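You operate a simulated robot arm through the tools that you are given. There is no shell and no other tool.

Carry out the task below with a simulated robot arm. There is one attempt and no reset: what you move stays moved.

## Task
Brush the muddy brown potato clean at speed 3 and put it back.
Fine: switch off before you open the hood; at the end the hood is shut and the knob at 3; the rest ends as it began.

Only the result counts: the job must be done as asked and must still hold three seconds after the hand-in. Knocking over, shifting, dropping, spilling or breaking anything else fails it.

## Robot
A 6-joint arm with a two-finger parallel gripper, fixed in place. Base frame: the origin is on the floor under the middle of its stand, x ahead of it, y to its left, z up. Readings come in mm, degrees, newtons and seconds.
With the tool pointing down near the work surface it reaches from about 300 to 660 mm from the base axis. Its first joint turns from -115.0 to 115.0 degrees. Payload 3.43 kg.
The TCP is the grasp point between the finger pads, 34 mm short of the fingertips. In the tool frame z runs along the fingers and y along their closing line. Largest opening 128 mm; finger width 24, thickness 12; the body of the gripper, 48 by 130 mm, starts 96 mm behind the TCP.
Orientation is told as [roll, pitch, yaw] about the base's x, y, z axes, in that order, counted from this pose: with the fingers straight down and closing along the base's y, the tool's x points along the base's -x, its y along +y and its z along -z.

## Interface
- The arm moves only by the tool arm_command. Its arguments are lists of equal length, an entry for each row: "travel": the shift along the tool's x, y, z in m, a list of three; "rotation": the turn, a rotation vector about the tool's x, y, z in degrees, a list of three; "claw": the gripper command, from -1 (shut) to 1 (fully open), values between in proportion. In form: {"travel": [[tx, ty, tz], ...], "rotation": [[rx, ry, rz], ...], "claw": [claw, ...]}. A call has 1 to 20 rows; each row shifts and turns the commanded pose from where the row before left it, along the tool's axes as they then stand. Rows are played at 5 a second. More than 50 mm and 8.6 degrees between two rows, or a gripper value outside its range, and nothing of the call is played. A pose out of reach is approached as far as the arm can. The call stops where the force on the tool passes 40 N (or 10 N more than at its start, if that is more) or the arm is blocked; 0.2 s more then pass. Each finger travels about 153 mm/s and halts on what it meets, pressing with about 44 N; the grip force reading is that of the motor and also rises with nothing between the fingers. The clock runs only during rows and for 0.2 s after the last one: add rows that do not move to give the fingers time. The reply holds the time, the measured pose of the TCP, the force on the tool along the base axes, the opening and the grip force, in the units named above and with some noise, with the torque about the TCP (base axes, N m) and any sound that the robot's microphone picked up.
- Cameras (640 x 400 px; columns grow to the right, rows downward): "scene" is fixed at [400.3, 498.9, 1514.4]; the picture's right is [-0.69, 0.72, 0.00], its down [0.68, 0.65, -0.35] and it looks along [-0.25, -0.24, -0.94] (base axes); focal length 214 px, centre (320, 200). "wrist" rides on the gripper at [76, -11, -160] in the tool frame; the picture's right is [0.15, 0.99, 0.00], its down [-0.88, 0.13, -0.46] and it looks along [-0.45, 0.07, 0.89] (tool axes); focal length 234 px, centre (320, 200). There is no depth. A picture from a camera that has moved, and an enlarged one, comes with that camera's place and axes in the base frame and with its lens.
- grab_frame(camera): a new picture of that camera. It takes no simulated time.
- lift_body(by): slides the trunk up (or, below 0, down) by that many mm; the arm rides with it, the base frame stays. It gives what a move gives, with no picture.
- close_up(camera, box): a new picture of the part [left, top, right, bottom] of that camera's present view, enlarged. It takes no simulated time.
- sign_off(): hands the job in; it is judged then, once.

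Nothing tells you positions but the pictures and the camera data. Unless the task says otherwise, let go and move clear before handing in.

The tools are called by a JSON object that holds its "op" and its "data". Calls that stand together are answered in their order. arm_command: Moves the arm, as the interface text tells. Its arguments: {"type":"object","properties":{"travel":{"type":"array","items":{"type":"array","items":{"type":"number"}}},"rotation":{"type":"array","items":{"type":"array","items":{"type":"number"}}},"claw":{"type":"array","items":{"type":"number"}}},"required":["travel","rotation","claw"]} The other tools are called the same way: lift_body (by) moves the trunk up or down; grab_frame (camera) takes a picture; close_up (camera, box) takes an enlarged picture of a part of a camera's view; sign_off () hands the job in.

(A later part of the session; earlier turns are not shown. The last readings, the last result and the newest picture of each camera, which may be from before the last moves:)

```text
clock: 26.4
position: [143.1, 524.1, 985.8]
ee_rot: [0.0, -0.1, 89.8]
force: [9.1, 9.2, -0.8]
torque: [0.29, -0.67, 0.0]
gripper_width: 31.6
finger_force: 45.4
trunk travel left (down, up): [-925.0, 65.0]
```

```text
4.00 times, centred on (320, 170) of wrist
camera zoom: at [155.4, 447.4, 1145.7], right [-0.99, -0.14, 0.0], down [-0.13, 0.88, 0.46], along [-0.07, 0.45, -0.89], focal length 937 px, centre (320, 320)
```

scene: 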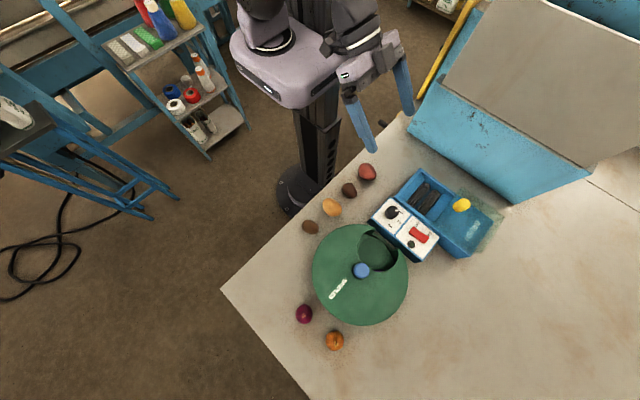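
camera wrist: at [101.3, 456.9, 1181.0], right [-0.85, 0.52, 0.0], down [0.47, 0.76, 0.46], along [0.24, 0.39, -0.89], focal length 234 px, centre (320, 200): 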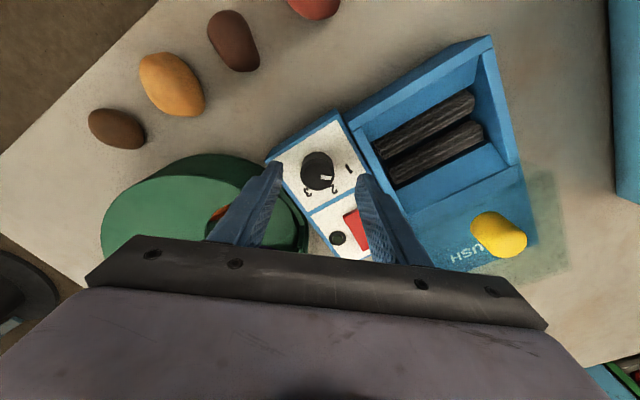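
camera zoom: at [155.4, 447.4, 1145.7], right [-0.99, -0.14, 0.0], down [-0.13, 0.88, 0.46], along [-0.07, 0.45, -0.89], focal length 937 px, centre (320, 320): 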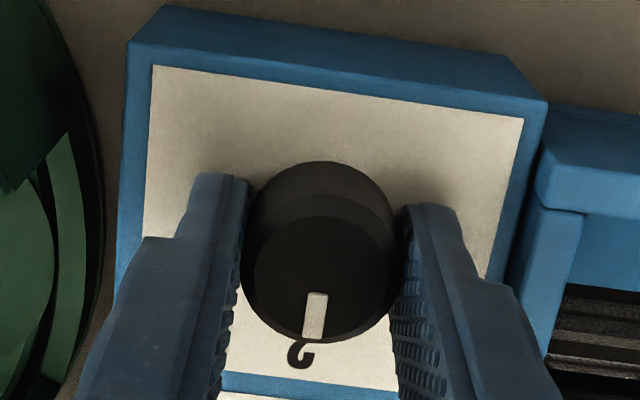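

The knob turned with the gripper and now points at 2. I'll turn the remaining 50° to 3.

{"op": "arm_command", "data": {"travel": [[0, 0, 0], [0, 0, 0], [0, 0, 0], [0, 0, 0], [0, 0, 0], [0, 0, 0], [0, 0, 0], [0, 0, 0], [0, 0, 0], [0, 0, 0], [0, 0, 0]], "rotation": [[0, 0, 5], [0, 0, 5], [0, 0, 5], [0, 0, 5], [0, 0, 5], [0, 0, 5], [0, 0, 5], [0, 0, 5], [0, 0, 5], [0, 0, 5], [0, 0, 0]], "claw": [-1, -1, -1, -1, -1, -1, -1, -1, -1, -1, -1]}}

{"op": "close_up", "data": {"camera": "wrist", "box": [240, 120, 400, 220]}}

```text
clock: 28.8
position: [144.8, 522.8, 986.0]
ee_rot: [0.1, -0.1, 40.0]
force: [15.8, 11.5, 7.2]
torque: [-0.13, -0.98, -0.03]
gripper_width: 31.3
finger_force: 44.5
trunk travel left (down, up): [-925.0, 65.0]
```

```text
4.00 times, centred on (320, 170) of wrist
camera zoom: at [94.3, 465.2, 1145.6], right [-0.75, 0.66, 0.0], down [0.59, 0.66, 0.46], along [0.3, 0.34, -0.89], focal length 937 px, centre (320, 320)
```

zoom: 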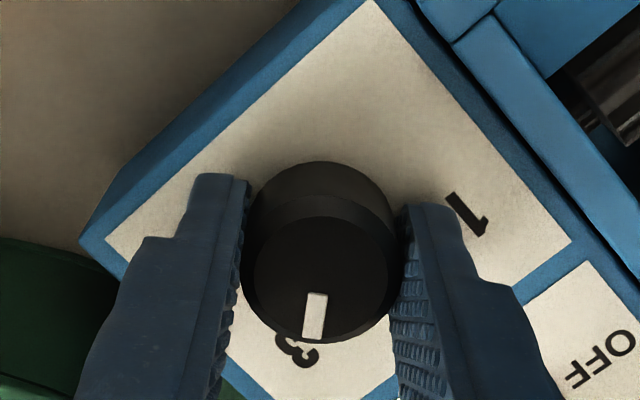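

The pointer is at 3. I'll release, rise and check the knob from above.

{"op": "arm_command", "data": {"travel": [[0, 0, 0], [0, 0, 0], [0, 0, 0], [0, 0, -0.02], [0, 0, -0.03], [0, 0, -0.04], [0, 0, -0.04], [0, 0, 0]], "rotation": [[0, 0, 0], [0, 0, 0], [0, 0, 0], [0, 0, 0], [0, 0, 0], [0, 0, 0], [0, 0, 0], [0, 0, 0]], "claw": [-0.3, 0, 0, 0, 0, 0, 0, 0]}}

{"op": "grab_frame", "data": {"camera": "wrist"}}

{"op": "close_up", "data": {"camera": "wrist", "box": [240, 90, 400, 200]}}

{"op": "close_up", "data": {"camera": "scene", "box": [370, 180, 440, 240]}}

```text
clock: 30.6
position: [142.0, 521.7, 1114.7]
ee_rot: [0.0, 0.0, 40.0]
force: [-0.1, 0.2, 0.1]
torque: [-0.03, 0.0, 0.03]
gripper_width: 64.1
finger_force: 0.0
trunk travel left (down, up): [-925.0, 65.0]
```

```text
taken
camera wrist: at [92.2, 464.1, 1274.9], right [-0.75, 0.66, 0.0], down [0.59, 0.67, 0.46], along [0.3, 0.34, -0.89], focal length 234 px, centre (320, 200)
```

wrist: 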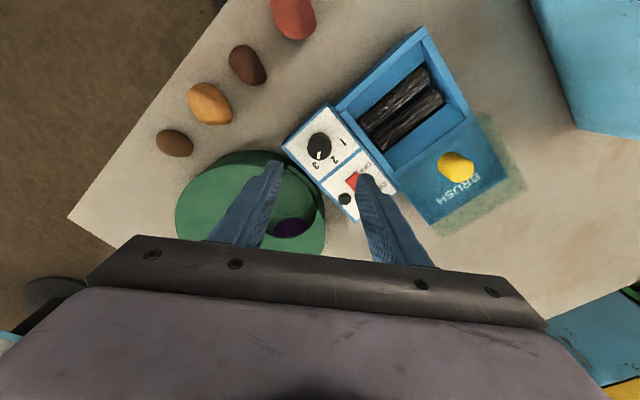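

```text
3.64 times, centred on (320, 145) of wrist
camera zoom: at [92.2, 464.1, 1274.9], right [-0.75, 0.66, 0.0], down [0.59, 0.67, 0.46], along [0.3, 0.34, -0.89], focal length 852 px, centre (320, 400)
```

zoom: 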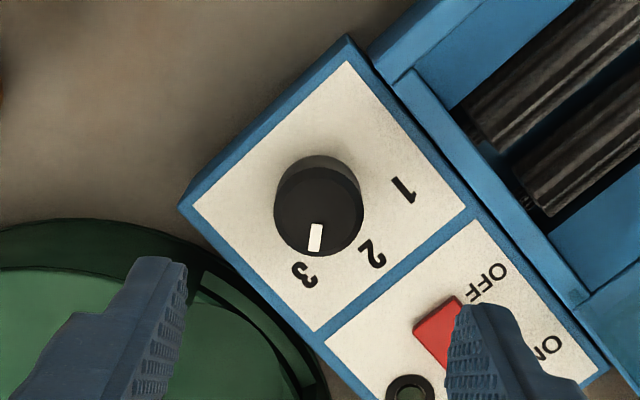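

```text
6.67 times, centred on (405, 210) of scene
camera zoom: at [400.3, 498.9, 1514.4], right [-0.69, 0.72, 0.0], down [0.68, 0.65, -0.35], along [-0.25, -0.24, -0.94], focal length 1430 px, centre (-247, 133)
```

zoom: 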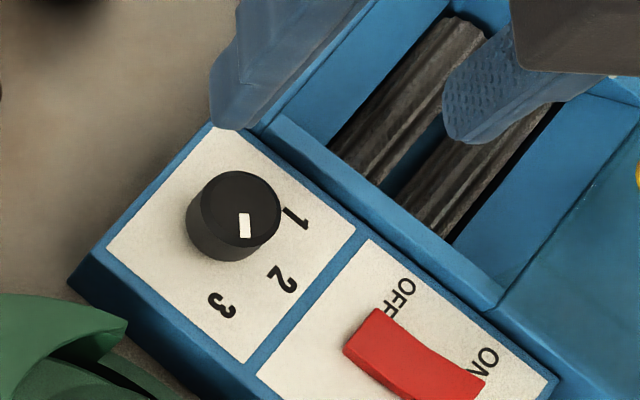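

The pointer is close to 3. I'll zoom in tightly to measure how exactly.

{"op": "close_up", "data": {"camera": "wrist", "box": [295, 95, 355, 140]}}

{"op": "close_up", "data": {"camera": "wrist", "box": [300, 120, 340, 150]}}

{"op": "close_up", "data": {"camera": "scene", "box": [380, 195, 412, 219]}}

```text
8.89 times, centred on (325, 118) of wrist
camera zoom: at [92.2, 464.1, 1274.9], right [-0.75, 0.66, 0.0], down [0.59, 0.67, 0.46], along [0.3, 0.34, -0.89], focal length 2082 px, centre (276, 933)
```

zoom: 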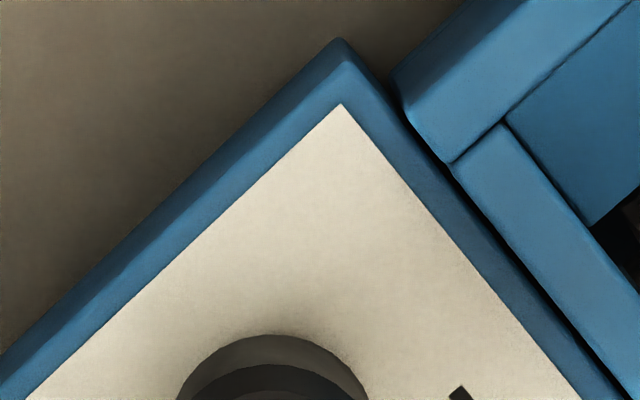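

```text
13.33 times, centred on (320, 135) of wrist
camera zoom: at [92.2, 464.1, 1274.9], right [-0.75, 0.66, 0.0], down [0.59, 0.67, 0.46], along [0.3, 0.34, -0.89], focal length 3122 px, centre (320, 1067)
```

zoom: 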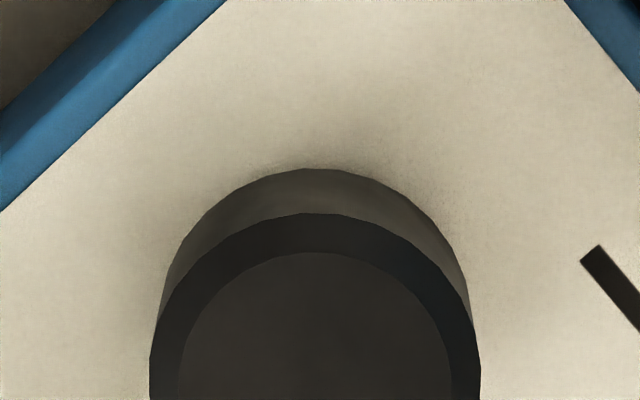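

```text
16.00 times, centred on (396, 207) of scene
camera zoom: at [400.3, 498.9, 1514.4], right [-0.69, 0.72, 0.0], down [0.68, 0.65, -0.35], along [-0.25, -0.24, -0.94], focal length 3432 px, centre (-896, 88)
```

zoom: 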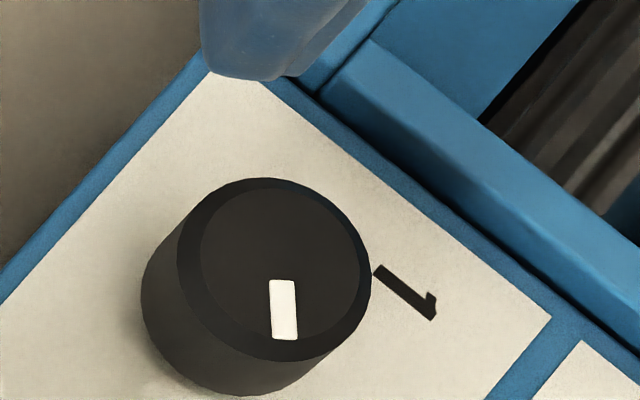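

Each label sat in the same place relative to the gripper at 1, 2 and 3, so the knob is exactly at 3. Next I'll look straight into the brush chamber to measure it before picking the potato.

{"op": "arm_command", "data": {"travel": [[0, 0, 0], [0, 0, 0], [0, 0, 0], [0, 0, 0], [0, 0, 0], [0, 0, 0], [-0.006, 0.036, -0.01], [-0.006, 0.036, -0.01], [-0.006, 0.037, 0], [0, 0, 0]], "rotation": [[0, 0, -8.333], [0, 0, -8.333], [0, 0, -8.333], [0, 0, -8.333], [0, 0, -8.333], [0, 0, -8.335], [0, 0, 0], [0, 0, 0], [0, 0, 0], [0, 0, 0]], "claw": [1, 1, 1, 1, 1, 1, 1, 1, 1, 1]}}

{"op": "grab_frame", "data": {"camera": "wrist"}}

{"op": "close_up", "data": {"camera": "wrist", "box": [250, 70, 410, 190]}}

```text
clock: 32.8
position: [34.7, 538.2, 1138.2]
ee_rot: [-0.1, 0.0, 90.0]
force: [-0.8, -0.6, 0.0]
torque: [0.0, 0.02, 0.01]
gripper_width: 127.8
finger_force: 0.0
trunk travel left (down, up): [-925.0, 65.0]
```

```text
taken
camera wrist: at [45.3, 463.3, 1297.9], right [-0.99, -0.15, 0.0], down [-0.13, 0.88, 0.46], along [-0.07, 0.45, -0.89], focal length 234 px, centre (320, 200)
```

wrist: 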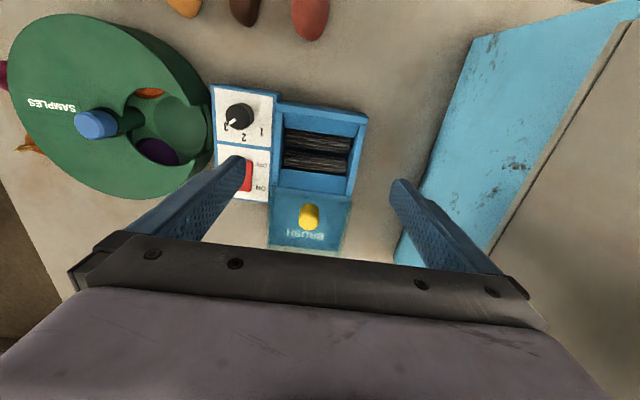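

```text
3.33 times, centred on (330, 130) of wrist
camera zoom: at [45.3, 463.3, 1297.9], right [-0.99, -0.15, 0.0], down [-0.13, 0.88, 0.46], along [-0.07, 0.45, -0.89], focal length 781 px, centre (287, 433)
```

zoom: 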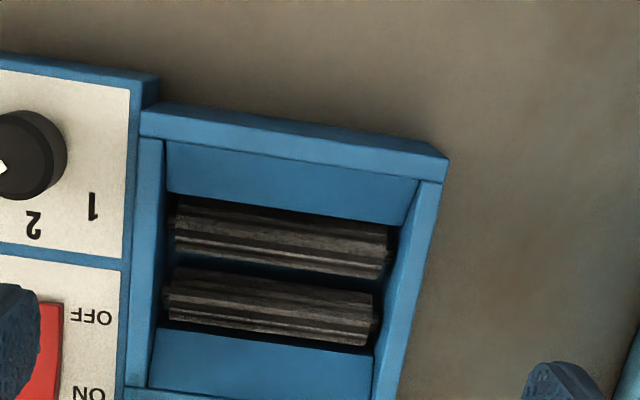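

The chamber is about 105 mm wide, with roller centres near y≈549 and 582, so the potato should sit at about (34.5, 565.5). Next I'll move over the brown potato for a close look.

{"op": "arm_command", "data": {"travel": [[0.0204, -0.04, 0.0], [0.0204, -0.04, 0.0], [0.0204, -0.04, 0.0], [0.0204, -0.04, 0.0], [0.0204, -0.04, 0.0], [0.0204, -0.04, 0.0], [0.0206, -0.04, 0.02], [0, 0, 0.02], [0, 0, 0]], "rotation": [[0, 0, 0], [0, 0, 0], [0, 0, 0], [0, 0, 0], [0, 0, 0], [0, 0, 0], [0, 0, 0], [0, 0, 0], [0, 0, 0]], "claw": [1, 1, 1, 1, 1, 1, 0.4, 0.2, 0.2]}}

{"op": "grab_frame", "data": {"camera": "wrist"}}

{"op": "close_up", "data": {"camera": "wrist", "box": [250, 80, 410, 200]}}

{"op": "close_up", "data": {"camera": "scene", "box": [280, 190, 360, 250]}}

```text
clock: 34.8
position: [312.5, 396.1, 1096.5]
ee_rot: [0.0, 0.0, 89.9]
force: [0.8, -0.7, 0.3]
torque: [-0.04, 0.03, -0.03]
gripper_width: 76.7
finger_force: 0.1
trunk travel left (down, up): [-925.0, 65.0]
```

```text
taken
camera wrist: at [324.7, 320.4, 1256.1], right [-0.99, -0.15, 0.0], down [-0.13, 0.88, 0.46], along [-0.07, 0.45, -0.89], focal length 234 px, centre (320, 200)
```

wrist: 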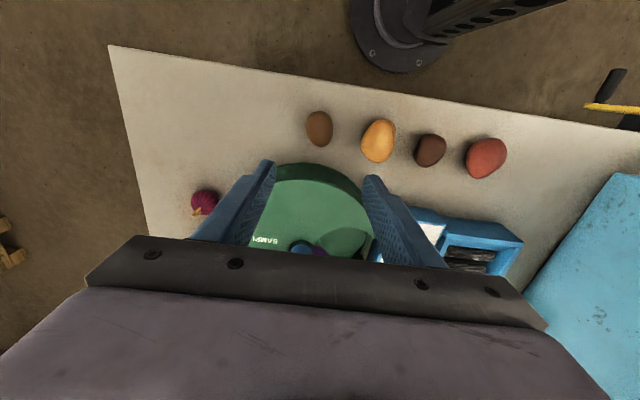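

```text
3.33 times, centred on (330, 140) of wrist
camera zoom: at [324.7, 320.4, 1256.1], right [-0.99, -0.15, 0.0], down [-0.13, 0.88, 0.46], along [-0.07, 0.45, -0.89], focal length 781 px, centre (287, 400)
```

zoom: 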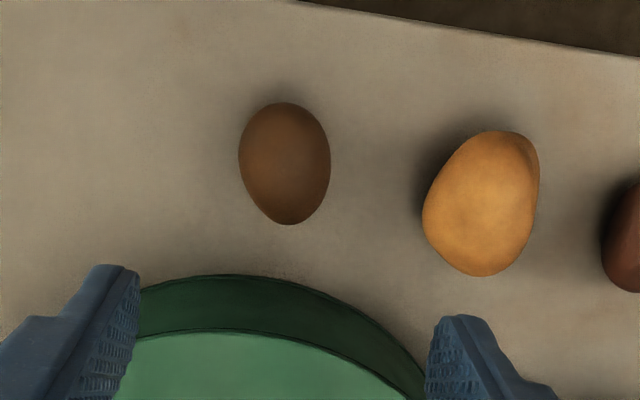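

```text
6.67 times, centred on (320, 220) of scene
camera zoom: at [400.3, 498.9, 1514.4], right [-0.69, 0.72, 0.0], down [0.68, 0.65, -0.35], along [-0.25, -0.24, -0.94], focal length 1430 px, centre (320, 67)
```

zoom: 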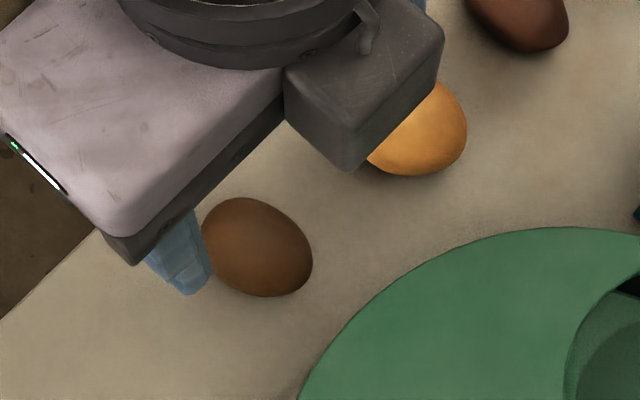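

The potato centre is about (316, 380), roughly 40 by 54 mm, with its short axis about 10° off base x. I'll align the gripper with that and descend partway to check centring.

{"op": "arm_command", "data": {"travel": [[0.0155, -0.0036, 0], [0, 0, 0], [0, 0, 0], [0, 0, 0.035], [0, 0, 0.035], [0, 0, 0.03], [0, 0, 0]], "rotation": [[0, 0, 0], [0, 0, -5], [0, 0, -5], [0, 0, 0], [0, 0, 0], [0, 0, 0], [0, 0, 0]], "claw": [0.2, 0.2, 0.2, 0.2, 0.2, 0.2, 0.2]}}

{"op": "grab_frame", "data": {"camera": "wrist"}}

{"op": "close_up", "data": {"camera": "wrist", "box": [240, 110, 400, 210]}}

```text
clock: 36.4
position: [316.7, 380.5, 994.5]
ee_rot: [-0.1, 0.0, 100.0]
force: [-0.2, 0.1, 0.0]
torque: [0.02, -0.02, 0.0]
gripper_width: 76.5
finger_force: 0.1
trunk travel left (down, up): [-925.0, 65.0]
```

```text
taken
camera wrist: at [341.2, 307.7, 1154.6], right [-0.95, -0.32, 0.0], down [-0.28, 0.84, 0.46], along [-0.14, 0.43, -0.89], focal length 234 px, centre (320, 200)
```

wrist: 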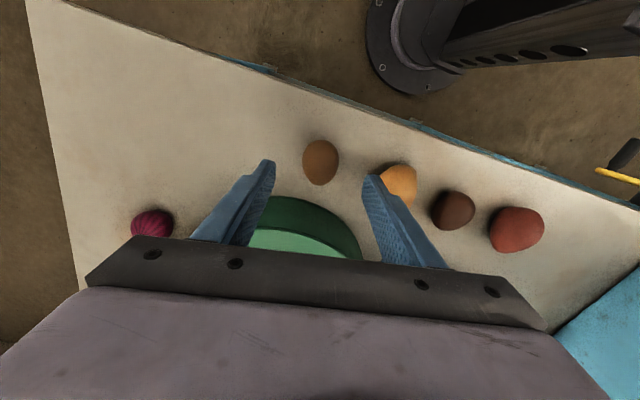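

```text
4.00 times, centred on (320, 160) of wrist
camera zoom: at [341.2, 307.7, 1154.6], right [-0.95, -0.32, 0.0], down [-0.28, 0.84, 0.46], along [-0.14, 0.43, -0.89], focal length 937 px, centre (320, 360)
```

zoom: 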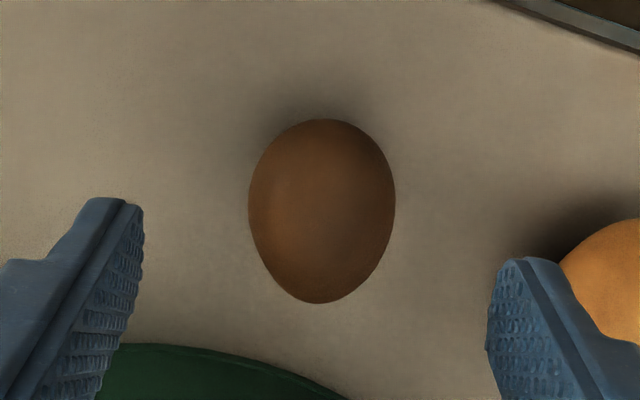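

Centring is good to about 1 mm. I'll descend around the potato, slowly at the end.

{"op": "arm_command", "data": {"travel": [[0, 0.001, 0.03], [0, 0, 0.025], [0, 0, 0.005], [0, 0, 0.004], [0, 0, 0.003], [0, 0, 0]], "rotation": [[0, 0, 0], [0, 0, 0], [0, 0, 0], [0, 0, 0], [0, 0, 0], [0, 0, 0]], "claw": [0.2, 0.2, 0.2, 0.2, 0.2, 0.2]}}

{"op": "grab_frame", "data": {"camera": "wrist"}}

{"op": "close_up", "data": {"camera": "wrist", "box": [240, 110, 400, 210]}}

{"op": "close_up", "data": {"camera": "scene", "box": [280, 190, 360, 250]}}

```text
clock: 37.6
position: [315.7, 381.1, 934.0]
ee_rot: [-0.2, -0.1, 100.1]
force: [-2.6, -6.8, 23.0]
torque: [-0.69, 1.09, 0.22]
gripper_width: 79.4
finger_force: 2.1
trunk travel left (down, up): [-925.0, 65.0]
stopped in row 6: the force on the tool passed its limit at 43 N (the readings are from after the stop); the commanded pose is now the measured one
```

```text
taken
camera wrist: at [340.3, 307.6, 1094.0], right [-0.95, -0.32, 0.0], down [-0.28, 0.84, 0.46], along [-0.14, 0.44, -0.89], focal length 234 px, centre (320, 200)
```

wrist: 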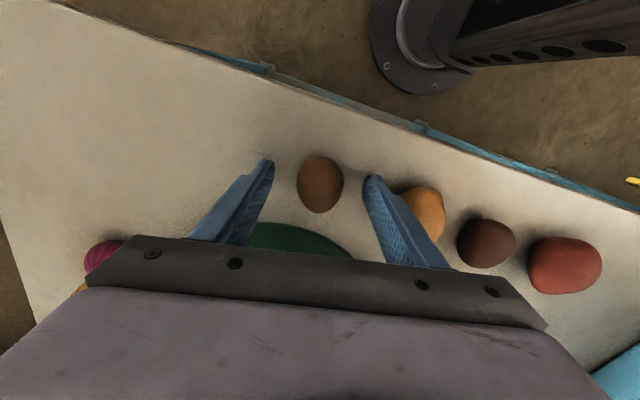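

```text
4.00 times, centred on (320, 160) of wrist
camera zoom: at [340.3, 307.6, 1094.0], right [-0.95, -0.32, 0.0], down [-0.28, 0.84, 0.46], along [-0.14, 0.44, -0.89], focal length 937 px, centre (320, 360)
```

zoom: 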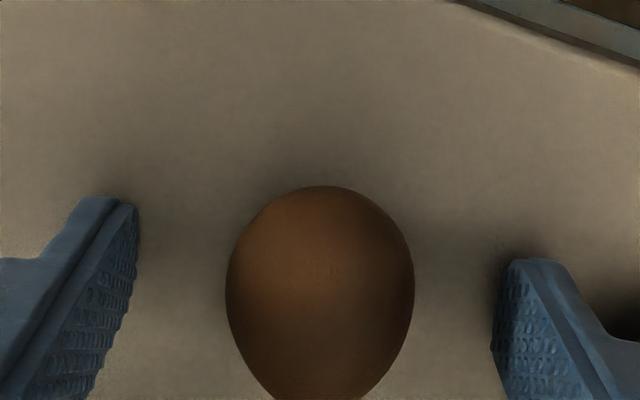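

```text
6.67 times, centred on (320, 220) of scene
camera zoom: at [400.3, 498.9, 1514.4], right [-0.69, 0.72, 0.0], down [0.68, 0.65, -0.35], along [-0.25, -0.24, -0.94], focal length 1430 px, centre (320, 67)
```

zoom: 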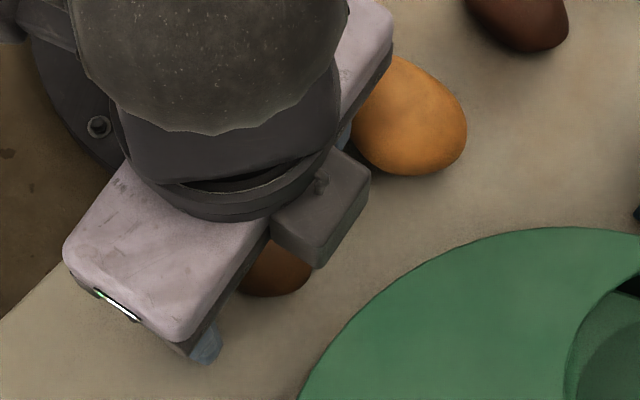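

The fingertips touched the table, so the table is at z≈900 and the potato's centre near 920. I'll rise 8 mm and close on the potato.

{"op": "arm_command", "data": {"travel": [[0, 0, -0.008], [0, 0, 0], [0, 0, 0]], "rotation": [[0, 0, 0], [0, 0, 0], [0, 0, 0]], "claw": [0.2, 0.2, 0.2]}}

{"op": "arm_command", "data": {"travel": [[0, 0, 0], [0, 0, 0], [0, 0, 0], [0, 0, 0], [0, 0, 0]], "rotation": [[0, 0, 0], [0, 0, 0], [0, 0, 0], [0, 0, 0], [0, 0, 0]], "claw": [0, -0.2, -0.4, -1, -1]}}

{"op": "close_up", "data": {"camera": "wrist", "box": [240, 130, 400, 230]}}

```text
clock: 38.4
position: [317.0, 383.2, 939.1]
ee_rot: [-0.1, -0.2, 100.0]
force: [-0.5, -0.2, -0.3]
torque: [0.0, -0.01, 0.01]
gripper_width: 76.8
finger_force: 0.0
trunk travel left (down, up): [-925.0, 65.0]
```

```text
clock: 39.6
position: [316.0, 383.8, 939.0]
ee_rot: [-0.2, -0.2, 100.0]
force: [-0.9, 0.2, 1.2]
torque: [-0.02, -0.02, 0.02]
gripper_width: 37.2
finger_force: 43.8
trunk travel left (down, up): [-925.0, 65.0]
```

```text
4.00 times, centred on (320, 180) of wrist
camera zoom: at [340.9, 309.6, 1099.1], right [-0.95, -0.32, 0.0], down [-0.28, 0.84, 0.46], along [-0.14, 0.44, -0.89], focal length 937 px, centre (320, 280)
```

zoom: 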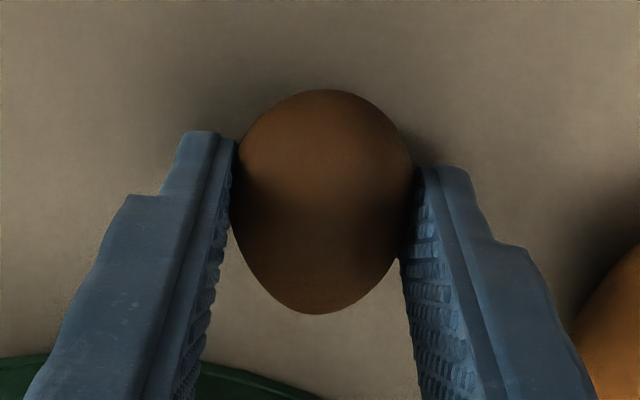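

The potato is gripped at 37 mm with the TCP at about (316.5, 383.3, 939), yaw 100 — that's the pose to return it to. I'll lift straight up.

{"op": "arm_command", "data": {"travel": [[0, 0, -0.02], [0, 0, -0.03], [0, 0, -0.04], [0, 0, -0.04], [0, 0, -0.04], [0, 0, 0]], "rotation": [[0, 0, 0], [0, 0, 0], [0, 0, 0], [0, 0, 0], [0, 0, 0], [0, 0, 0]], "claw": [-1, -1, -1, -1, -1, -1]}}

{"op": "grab_frame", "data": {"camera": "wrist"}}

{"op": "grab_frame", "data": {"camera": "scene"}}

```text
clock: 41.0
position: [314.2, 381.9, 1110.3]
ee_rot: [-0.2, -0.1, 100.0]
force: [0.1, 0.0, 1.1]
torque: [-0.01, -0.01, 0.03]
gripper_width: 0.2
finger_force: 33.5
trunk travel left (down, up): [-925.0, 65.0]
```

```text
taken
camera wrist: at [339.4, 308.9, 1270.5], right [-0.95, -0.32, 0.0], down [-0.28, 0.84, 0.46], along [-0.14, 0.44, -0.89], focal length 234 px, centre (320, 200)
```

wrist: 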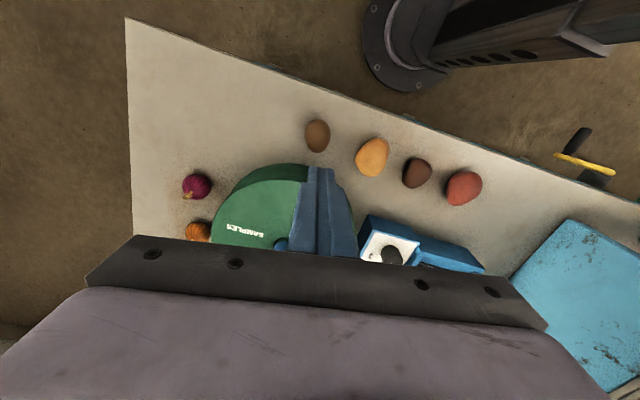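

```text
taken
```

scene: 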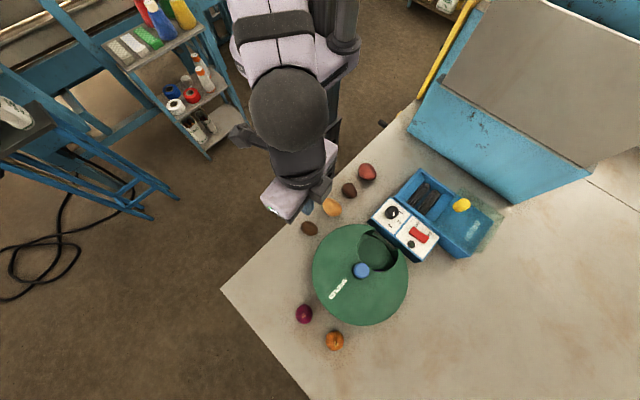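

The fingers closed to zero, so the potato slipped out during the lift and is still on the table. I'll check its present position closely.

{"op": "close_up", "data": {"camera": "wrist", "box": [270, 90, 400, 190]}}

{"op": "close_up", "data": {"camera": "scene", "box": [300, 216, 321, 238]}}

{"op": "close_up", "data": {"camera": "scene", "box": [280, 190, 360, 250]}}

```text
4.00 times, centred on (335, 140) of wrist
camera zoom: at [339.4, 308.9, 1270.5], right [-0.95, -0.32, 0.0], down [-0.28, 0.84, 0.46], along [-0.14, 0.44, -0.89], focal length 937 px, centre (260, 440)
```

zoom: 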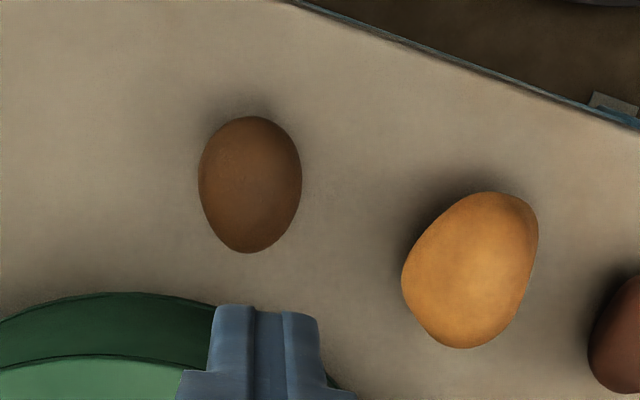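

```text
16.00 times, centred on (310, 227) of scene
camera zoom: at [400.3, 498.9, 1514.4], right [-0.69, 0.72, 0.0], down [0.68, 0.65, -0.35], along [-0.25, -0.24, -0.94], focal length 3432 px, centre (472, -232)
```

zoom: 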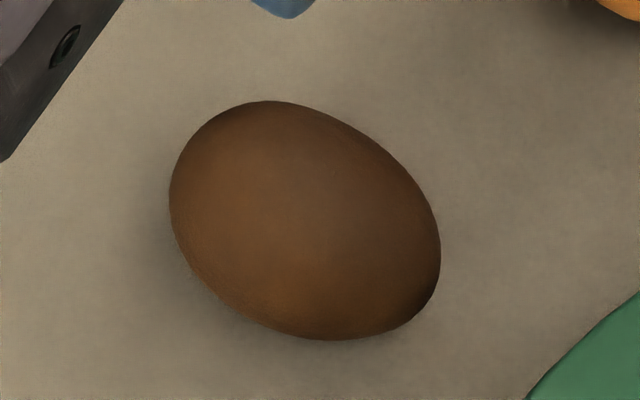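

```text
6.67 times, centred on (320, 220) of scene
camera zoom: at [400.3, 498.9, 1514.4], right [-0.69, 0.72, 0.0], down [0.68, 0.65, -0.35], along [-0.25, -0.24, -0.94], focal length 1430 px, centre (320, 67)
```

zoom: 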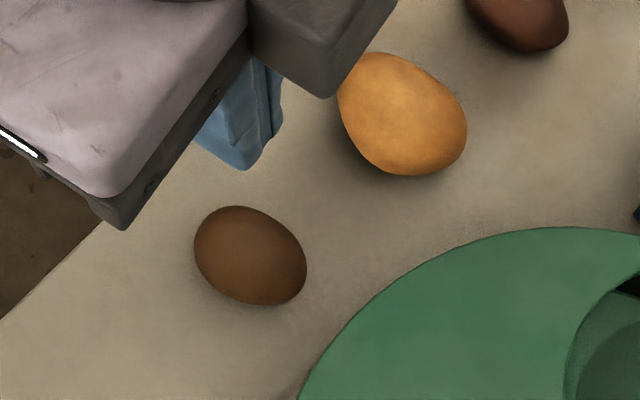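

The potato only shifted about 4 mm in x, to roughly (320, 381). I'll re-grip lower, with the fingertips just above the table, and lift in small steps to see whether it holds.

{"op": "arm_command", "data": {"travel": [[0, 0, 0], [0, 0, 0], [0.0005, -0.005, 0], [0, 0, 0.04], [0, 0, 0.04], [0, 0, 0.04], [0, 0, 0.04], [0, 0, 0.006], [0, 0, 0]], "rotation": [[0, 0, 0], [0, 0, 0], [0, 0, -5], [0, 0, 0], [0, 0, 0], [0, 0, 0], [0, 0, 0], [0, 0, 0], [0, 0, 0]], "claw": [0.2, 0.2, 0.2, 0.2, 0.2, 0.2, 0.2, 0.2, 0.2]}}

{"op": "close_up", "data": {"camera": "wrist", "box": [240, 110, 400, 210]}}

{"op": "close_up", "data": {"camera": "scene", "box": [280, 190, 360, 250]}}

```text
clock: 43.0
position: [321.4, 384.6, 944.1]
ee_rot: [-0.3, -0.2, 104.9]
force: [0.8, 0.7, 0.1]
torque: [0.03, -0.03, -0.03]
gripper_width: 76.6
finger_force: 0.0
trunk travel left (down, up): [-925.0, 65.0]
```

```text
4.00 times, centred on (320, 160) of wrist
camera zoom: at [351.9, 313.6, 1104.3], right [-0.92, -0.4, -0.01], down [-0.36, 0.81, 0.46], along [-0.18, 0.42, -0.89], focal length 937 px, centre (320, 360)
```

zoom: 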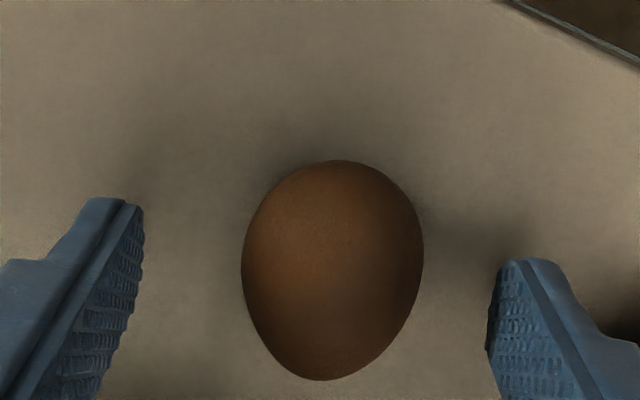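

```text
6.67 times, centred on (320, 220) of scene
camera zoom: at [400.3, 498.9, 1514.4], right [-0.69, 0.72, 0.0], down [0.68, 0.65, -0.35], along [-0.25, -0.24, -0.94], focal length 1430 px, centre (320, 67)
```

zoom: 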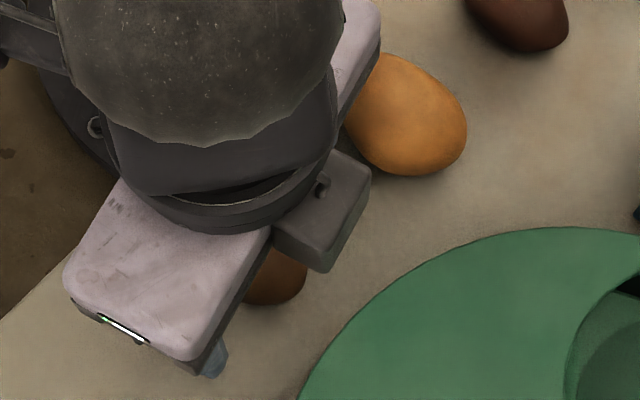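

{"op": "arm_command", "data": {"travel": [[0.0035, 0.0024, 0], [0, 0, 0.004], [0, 0, 0.003], [0, 0, 0]], "rotation": [[0, 0, 0], [0, 0, 0], [0, 0, 0], [0, 0, 0]], "claw": [0.2, 0.2, 0.2, 0.2]}}

{"op": "close_up", "data": {"camera": "wrist", "box": [240, 120, 400, 220]}}

```text
clock: 44.0
position: [320.2, 378.8, 937.0]
ee_rot: [-0.2, -0.2, 104.9]
force: [-0.3, 0.6, 0.7]
torque: [-0.04, 0.0, 0.02]
gripper_width: 77.0
finger_force: 0.0
trunk travel left (down, up): [-925.0, 65.0]
```

```text
4.00 times, centred on (320, 170) of wrist
camera zoom: at [350.4, 308.5, 1096.5], right [-0.92, -0.4, 0.0], down [-0.36, 0.81, 0.46], along [-0.18, 0.42, -0.89], focal length 937 px, centre (320, 320)
```

zoom: 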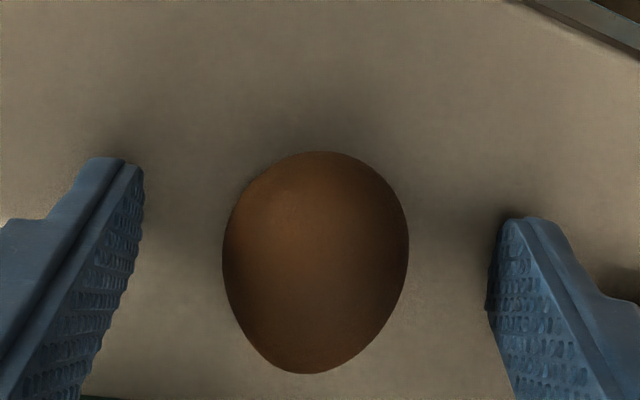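

Centred now. I'll close, then lift a few millimetres at a time.

{"op": "arm_command", "data": {"travel": [[0, 0, 0], [0, 0, 0], [0, 0, 0], [0, 0, 0], [0, 0, 0], [0, 0, 0]], "rotation": [[0, 0, 0], [0, 0, 0], [0, 0, 0], [0, 0, 0], [0, 0, 0], [0, 0, 0]], "claw": [0, -0.2, -0.4, -1, -1, -1]}}

{"op": "close_up", "data": {"camera": "wrist", "box": [240, 120, 400, 220]}}

{"op": "arm_command", "data": {"travel": [[0, 0, -0.002], [0, 0, -0.003], [0, 0, 0]], "rotation": [[0, 0, 0], [0, 0, 0], [0, 0, 0]], "claw": [-1, -1, -1]}}

{"op": "close_up", "data": {"camera": "wrist", "box": [240, 120, 400, 220]}}

```text
clock: 45.4
position: [320.0, 379.4, 936.7]
ee_rot: [-0.2, -0.2, 105.0]
force: [-0.3, -0.9, 0.1]
torque: [-0.01, 0.01, -0.02]
gripper_width: 37.0
finger_force: 44.2
trunk travel left (down, up): [-925.0, 65.0]
```

```text
4.00 times, centred on (320, 170) of wrist
camera zoom: at [350.3, 308.5, 1096.6], right [-0.92, -0.4, 0.0], down [-0.36, 0.81, 0.46], along [-0.18, 0.42, -0.89], focal length 937 px, centre (320, 320)
```

zoom: 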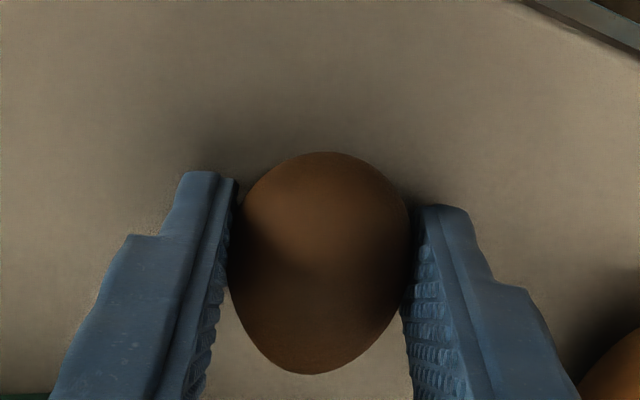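

```text
clock: 46.2
position: [320.4, 379.7, 942.3]
ee_rot: [-0.2, -0.2, 105.1]
force: [0.9, 0.0, -0.7]
torque: [0.02, 0.02, -0.02]
gripper_width: 37.1
finger_force: 44.1
trunk travel left (down, up): [-925.0, 65.0]
```

```text
4.00 times, centred on (320, 170) of wrist
camera zoom: at [350.7, 308.7, 1101.9], right [-0.92, -0.4, 0.0], down [-0.36, 0.81, 0.46], along [-0.18, 0.42, -0.89], focal length 937 px, centre (320, 320)
```

zoom: 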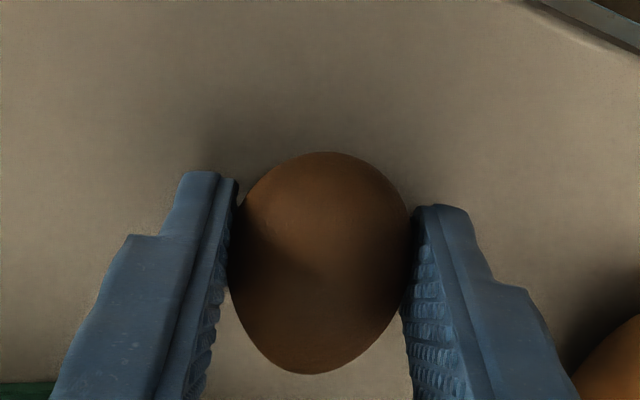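

The potato is rising with the fingers this time. I'll continue lifting gently.

{"op": "arm_command", "data": {"travel": [[0, 0, -0.005], [0, 0, -0.007], [0, 0, -0.01], [0, 0, -0.012], [0, 0, -0.015], [0, 0, -0.015], [0, 0, 0]], "rotation": [[0, 0, 0], [0, 0, 0], [0, 0, 0], [0, 0, 0], [0, 0, 0], [0, 0, 0], [0, 0, 0]], "claw": [-1, -1, -1, -1, -1, -1, -1]}}

{"op": "close_up", "data": {"camera": "wrist", "box": [240, 120, 400, 220]}}

```text
clock: 47.8
position: [319.6, 379.2, 1005.4]
ee_rot: [-0.2, -0.3, 105.0]
force: [-0.2, 0.4, -1.1]
torque: [-0.02, -0.01, 0.0]
gripper_width: 36.9
finger_force: 43.7
trunk travel left (down, up): [-925.0, 65.0]
```

```text
4.00 times, centred on (320, 170) of wrist
camera zoom: at [350.8, 308.4, 1165.4], right [-0.92, -0.4, 0.0], down [-0.36, 0.81, 0.46], along [-0.18, 0.42, -0.89], focal length 937 px, centre (320, 320)
```

zoom: 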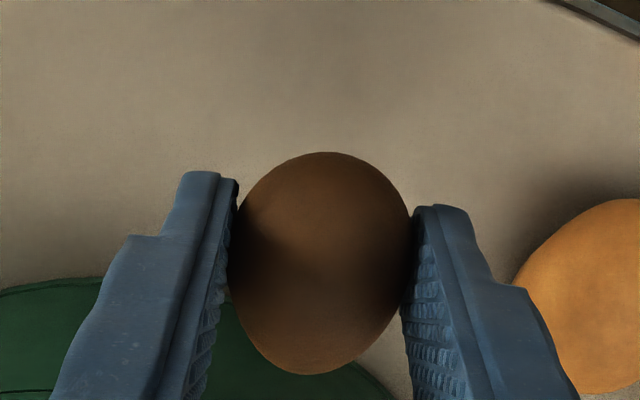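

The potato is held firmly; quick motion was likely what lost it before, so I'll move gently. The original resting spot corresponds to TCP (316, 378.6, 937) at yaw 100. I'll carry it high over to the chamber.

{"op": "arm_command", "data": {"travel": [[0, 0, -0.012], [0, 0, -0.018], [0, 0, -0.018], [0, 0, -0.012], [-0.004, 0.006, 0], [-0.008, 0.012, 0], [-0.0115, 0.018, 0], [-0.0125, 0.0195, 0], [-0.0125, 0.0195, 0], [-0.0125, 0.0195, 0], [-0.0125, 0.0195, 0], [-0.0125, 0.0195, 0], [-0.0125, 0.0195, 0], [-0.0125, 0.0195, 0], [-0.0125, 0.0195, 0], [-0.0125, 0.0195, 0], [-0.0125, 0.0195, 0], [-0.0125, 0.0195, 0], [-0.012, 0.018, 0], [0, 0, 0]], "rotation": [[0, 0, 5], [0, 0, 5], [0, 0, 5], [0, 0, 0], [0, 0, 0], [0, 0, 0], [0, 0, 0], [0, 0, 0], [0, 0, 0], [0, 0, 0], [0, 0, 0], [0, 0, 0], [0, 0, 0], [0, 0, 0], [0, 0, 0], [0, 0, 0], [0, 0, 0], [0, 0, 0], [0, 0, 0], [0, 0, 0]], "claw": [-1, -1, -1, -1, -1, -1, -1, -1, -1, -1, -1, -1, -1, -1, -1, -1, -1, -1, -1, -1]}}

{"op": "grab_frame", "data": {"camera": "wrist"}}

{"op": "grab_frame", "data": {"camera": "scene"}}

```text
clock: 52.0
position: [52.6, 551.3, 1064.0]
ee_rot: [-0.3, -0.2, 89.9]
force: [0.4, 0.2, -0.4]
torque: [0.02, -0.01, 0.02]
gripper_width: 36.8
finger_force: 43.8
trunk travel left (down, up): [-925.0, 65.0]
```

```text
taken
camera wrist: at [64.1, 475.0, 1225.0], right [-0.99, -0.15, 0.0], down [-0.13, 0.88, 0.46], along [-0.06, 0.46, -0.89], focal length 234 px, centre (320, 200)
```

wrist: 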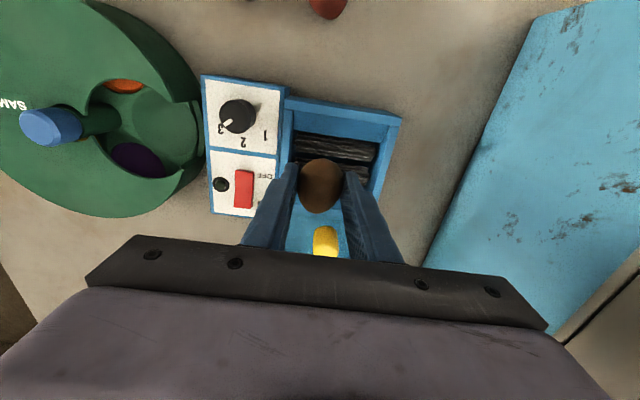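

```text
taken
```

scene: 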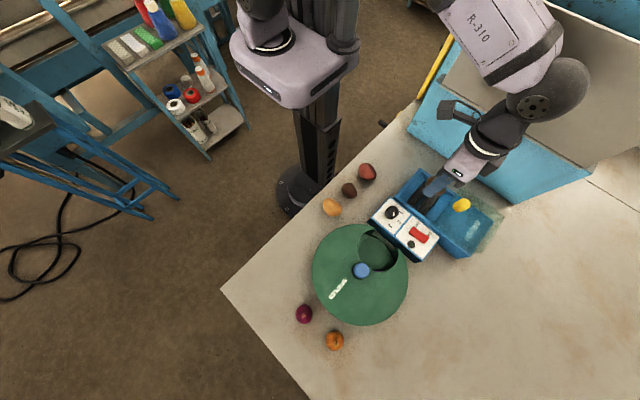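

{"op": "arm_command", "data": {"travel": [[-0.006, 0.009, 0], [-0.006, 0.009, 0], [0, 0, 0.01], [0, 0, 0.015], [0, 0, 0.01], [0, 0, 0]], "rotation": [[0, 0, 0], [0, 0, 0], [0, 0, 0], [0, 0, 0], [0, 0, 0], [0, 0, 0]], "claw": [-1, -1, -1, -1, -1, -1]}}

{"op": "close_up", "data": {"camera": "wrist", "box": [230, 70, 420, 230]}}

{"op": "close_up", "data": {"camera": "scene", "box": [370, 150, 510, 270]}}

```text
clock: 53.4
position: [33.7, 563.8, 1030.3]
ee_rot: [-0.2, -0.4, 90.0]
force: [-0.8, -0.1, -0.5]
torque: [-0.03, -0.02, 0.01]
gripper_width: 36.6
finger_force: 44.0
trunk travel left (down, up): [-925.0, 65.0]
```

```text
2.50 times, centred on (325, 150) of wrist
camera zoom: at [45.2, 486.8, 1190.3], right [-0.99, -0.15, 0.0], down [-0.13, 0.88, 0.46], along [-0.06, 0.46, -0.89], focal length 585 px, centre (308, 325)
```

zoom: 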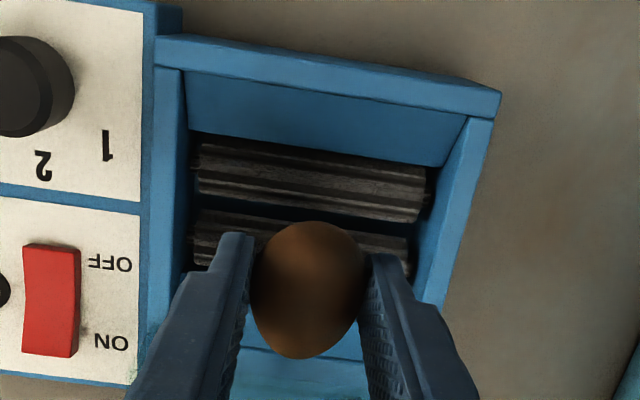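

```text
3.33 times, centred on (440, 210) of scene
camera zoom: at [400.3, 498.9, 1514.4], right [-0.69, 0.72, 0.0], down [0.68, 0.65, -0.35], along [-0.25, -0.24, -0.94], focal length 715 px, centre (-80, 167)
```

zoom: 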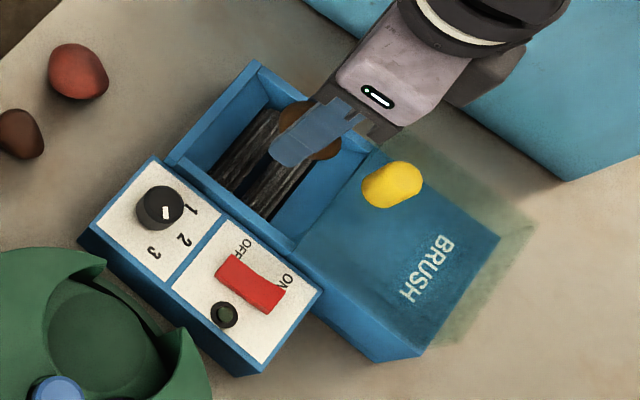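

The gripper is directly above the roller valley. I'll descend into the chamber, first most of the way and then by small steps while watching the force.

{"op": "arm_command", "data": {"travel": [[0, 0, 0.01], [0, 0, 0.012], [0, 0, 0.012], [0, 0, 0.01], [0, 0, 0]], "rotation": [[0, 0, 0], [0, 0, 0], [0, 0, 0], [0, 0, 0], [0, 0, 0]], "claw": [-1, -1, -1, -1, -1]}}

{"op": "close_up", "data": {"camera": "wrist", "box": [230, 70, 420, 230]}}

{"op": "close_up", "data": {"camera": "scene", "box": [390, 150, 480, 230]}}

```text
clock: 54.6
position: [33.7, 563.8, 986.7]
ee_rot: [-0.2, -0.3, 90.0]
force: [-0.1, -0.2, -0.6]
torque: [-0.03, 0.01, -0.02]
gripper_width: 36.7
finger_force: 44.2
trunk travel left (down, up): [-925.0, 65.0]
```

```text
2.50 times, centred on (325, 150) of wrist
camera zoom: at [45.6, 486.9, 1146.5], right [-0.99, -0.15, 0.0], down [-0.13, 0.88, 0.46], along [-0.06, 0.46, -0.89], focal length 585 px, centre (308, 325)
```

zoom: 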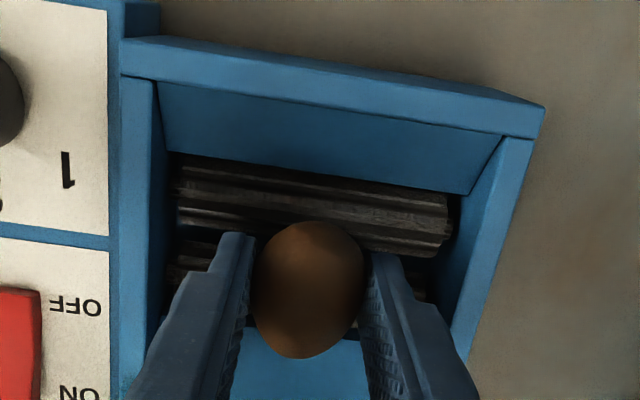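

```text
5.00 times, centred on (435, 190) of scene
camera zoom: at [400.3, 498.9, 1514.4], right [-0.69, 0.72, 0.0], down [0.68, 0.65, -0.35], along [-0.25, -0.24, -0.94], focal length 1072 px, centre (-255, 250)
```

zoom: 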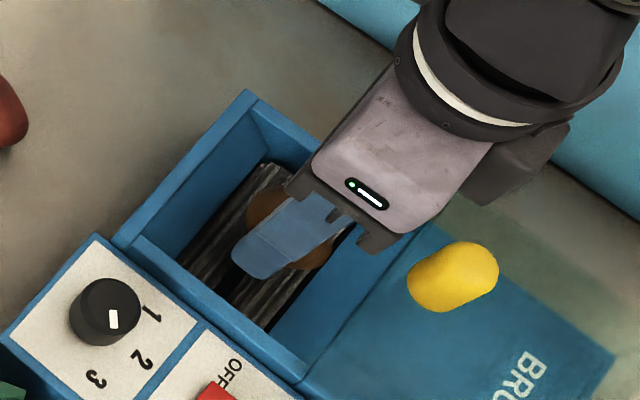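

{"op": "arm_command", "data": {"travel": [[0, 0, 0.004], [0, 0, 0.004], [0, 0, 0]], "rotation": [[0, 0, 0], [0, 0, 0], [0, 0, 0]], "claw": [-1, -1, -1]}}

{"op": "arm_command", "data": {"travel": [[0, 0, 0.003], [0, 0, 0]], "rotation": [[0, 0, 0], [0, 0, 0]], "claw": [-1, -1]}}

{"op": "arm_command", "data": {"travel": [[0, 0, 0.003], [0, 0, 0]], "rotation": [[0, 0, 0], [0, 0, 0]], "claw": [-1, -1]}}

```text
clock: 55.4
position: [34.2, 563.7, 979.5]
ee_rot: [-0.2, -0.3, 90.0]
force: [-0.2, -0.1, 1.6]
torque: [0.01, -0.04, 0.02]
gripper_width: 36.8
finger_force: 44.1
trunk travel left (down, up): [-925.0, 65.0]
```

```text
clock: 56.0
position: [32.9, 562.2, 979.0]
ee_rot: [-0.2, -0.7, 89.9]
force: [2.3, -6.1, 20.1]
torque: [0.02, 0.03, -0.07]
gripper_width: 36.7
finger_force: 44.0
trunk travel left (down, up): [-925.0, 65.0]
```

```text
clock: 56.6
position: [32.2, 562.6, 977.8]
ee_rot: [-0.2, -0.7, 90.0]
force: [0.0, -5.1, 28.6]
torque: [0.11, 0.04, 0.0]
gripper_width: 36.7
finger_force: 44.0
trunk travel left (down, up): [-925.0, 65.0]
```

Contact at TCP z≈979 with a balanced upward force: the potato is on the rollers. I'll ease off 3 mm and open the fingers gently.

{"op": "arm_command", "data": {"travel": [[0, 0, -0.003], [0, 0, 0], [0, 0, 0], [0, 0, 0], [0, 0, 0]], "rotation": [[0, 0, 0], [0, 0, 0], [0, 0, 0], [0, 0, 0], [0, 0, 0]], "claw": [-1, -0.4, -0.3, -0.2, -0.2]}}

{"op": "close_up", "data": {"camera": "wrist", "box": [230, 70, 420, 230]}}

{"op": "close_up", "data": {"camera": "scene", "box": [390, 150, 480, 230]}}

```text
clock: 57.8
position: [33.6, 563.9, 975.5]
ee_rot: [-0.2, -0.3, 90.0]
force: [2.2, 3.0, 7.7]
torque: [0.01, 0.03, -0.14]
gripper_width: 48.8
finger_force: 0.0
trunk travel left (down, up): [-925.0, 65.0]
```

```text
2.50 times, centred on (325, 150) of wrist
camera zoom: at [45.3, 487.1, 1136.1], right [-0.99, -0.15, 0.0], down [-0.13, 0.88, 0.46], along [-0.06, 0.45, -0.89], focal length 585 px, centre (308, 325)
```

zoom: 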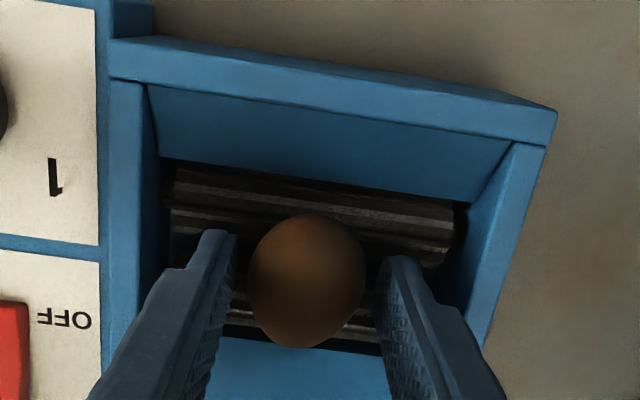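

```text
5.00 times, centred on (435, 190) of scene
camera zoom: at [400.3, 498.9, 1514.4], right [-0.69, 0.72, 0.0], down [0.68, 0.65, -0.35], along [-0.25, -0.24, -0.94], focal length 1072 px, centre (-255, 250)
```

zoom: 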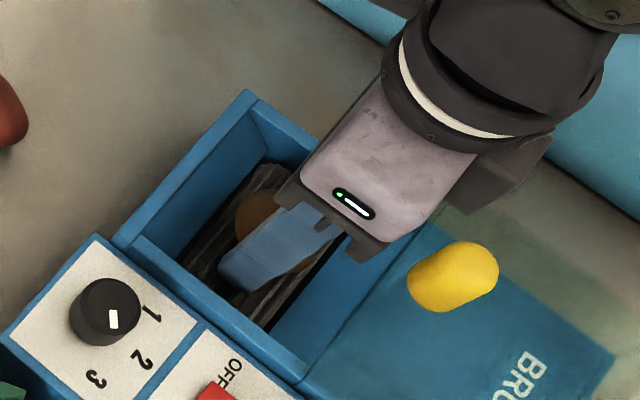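

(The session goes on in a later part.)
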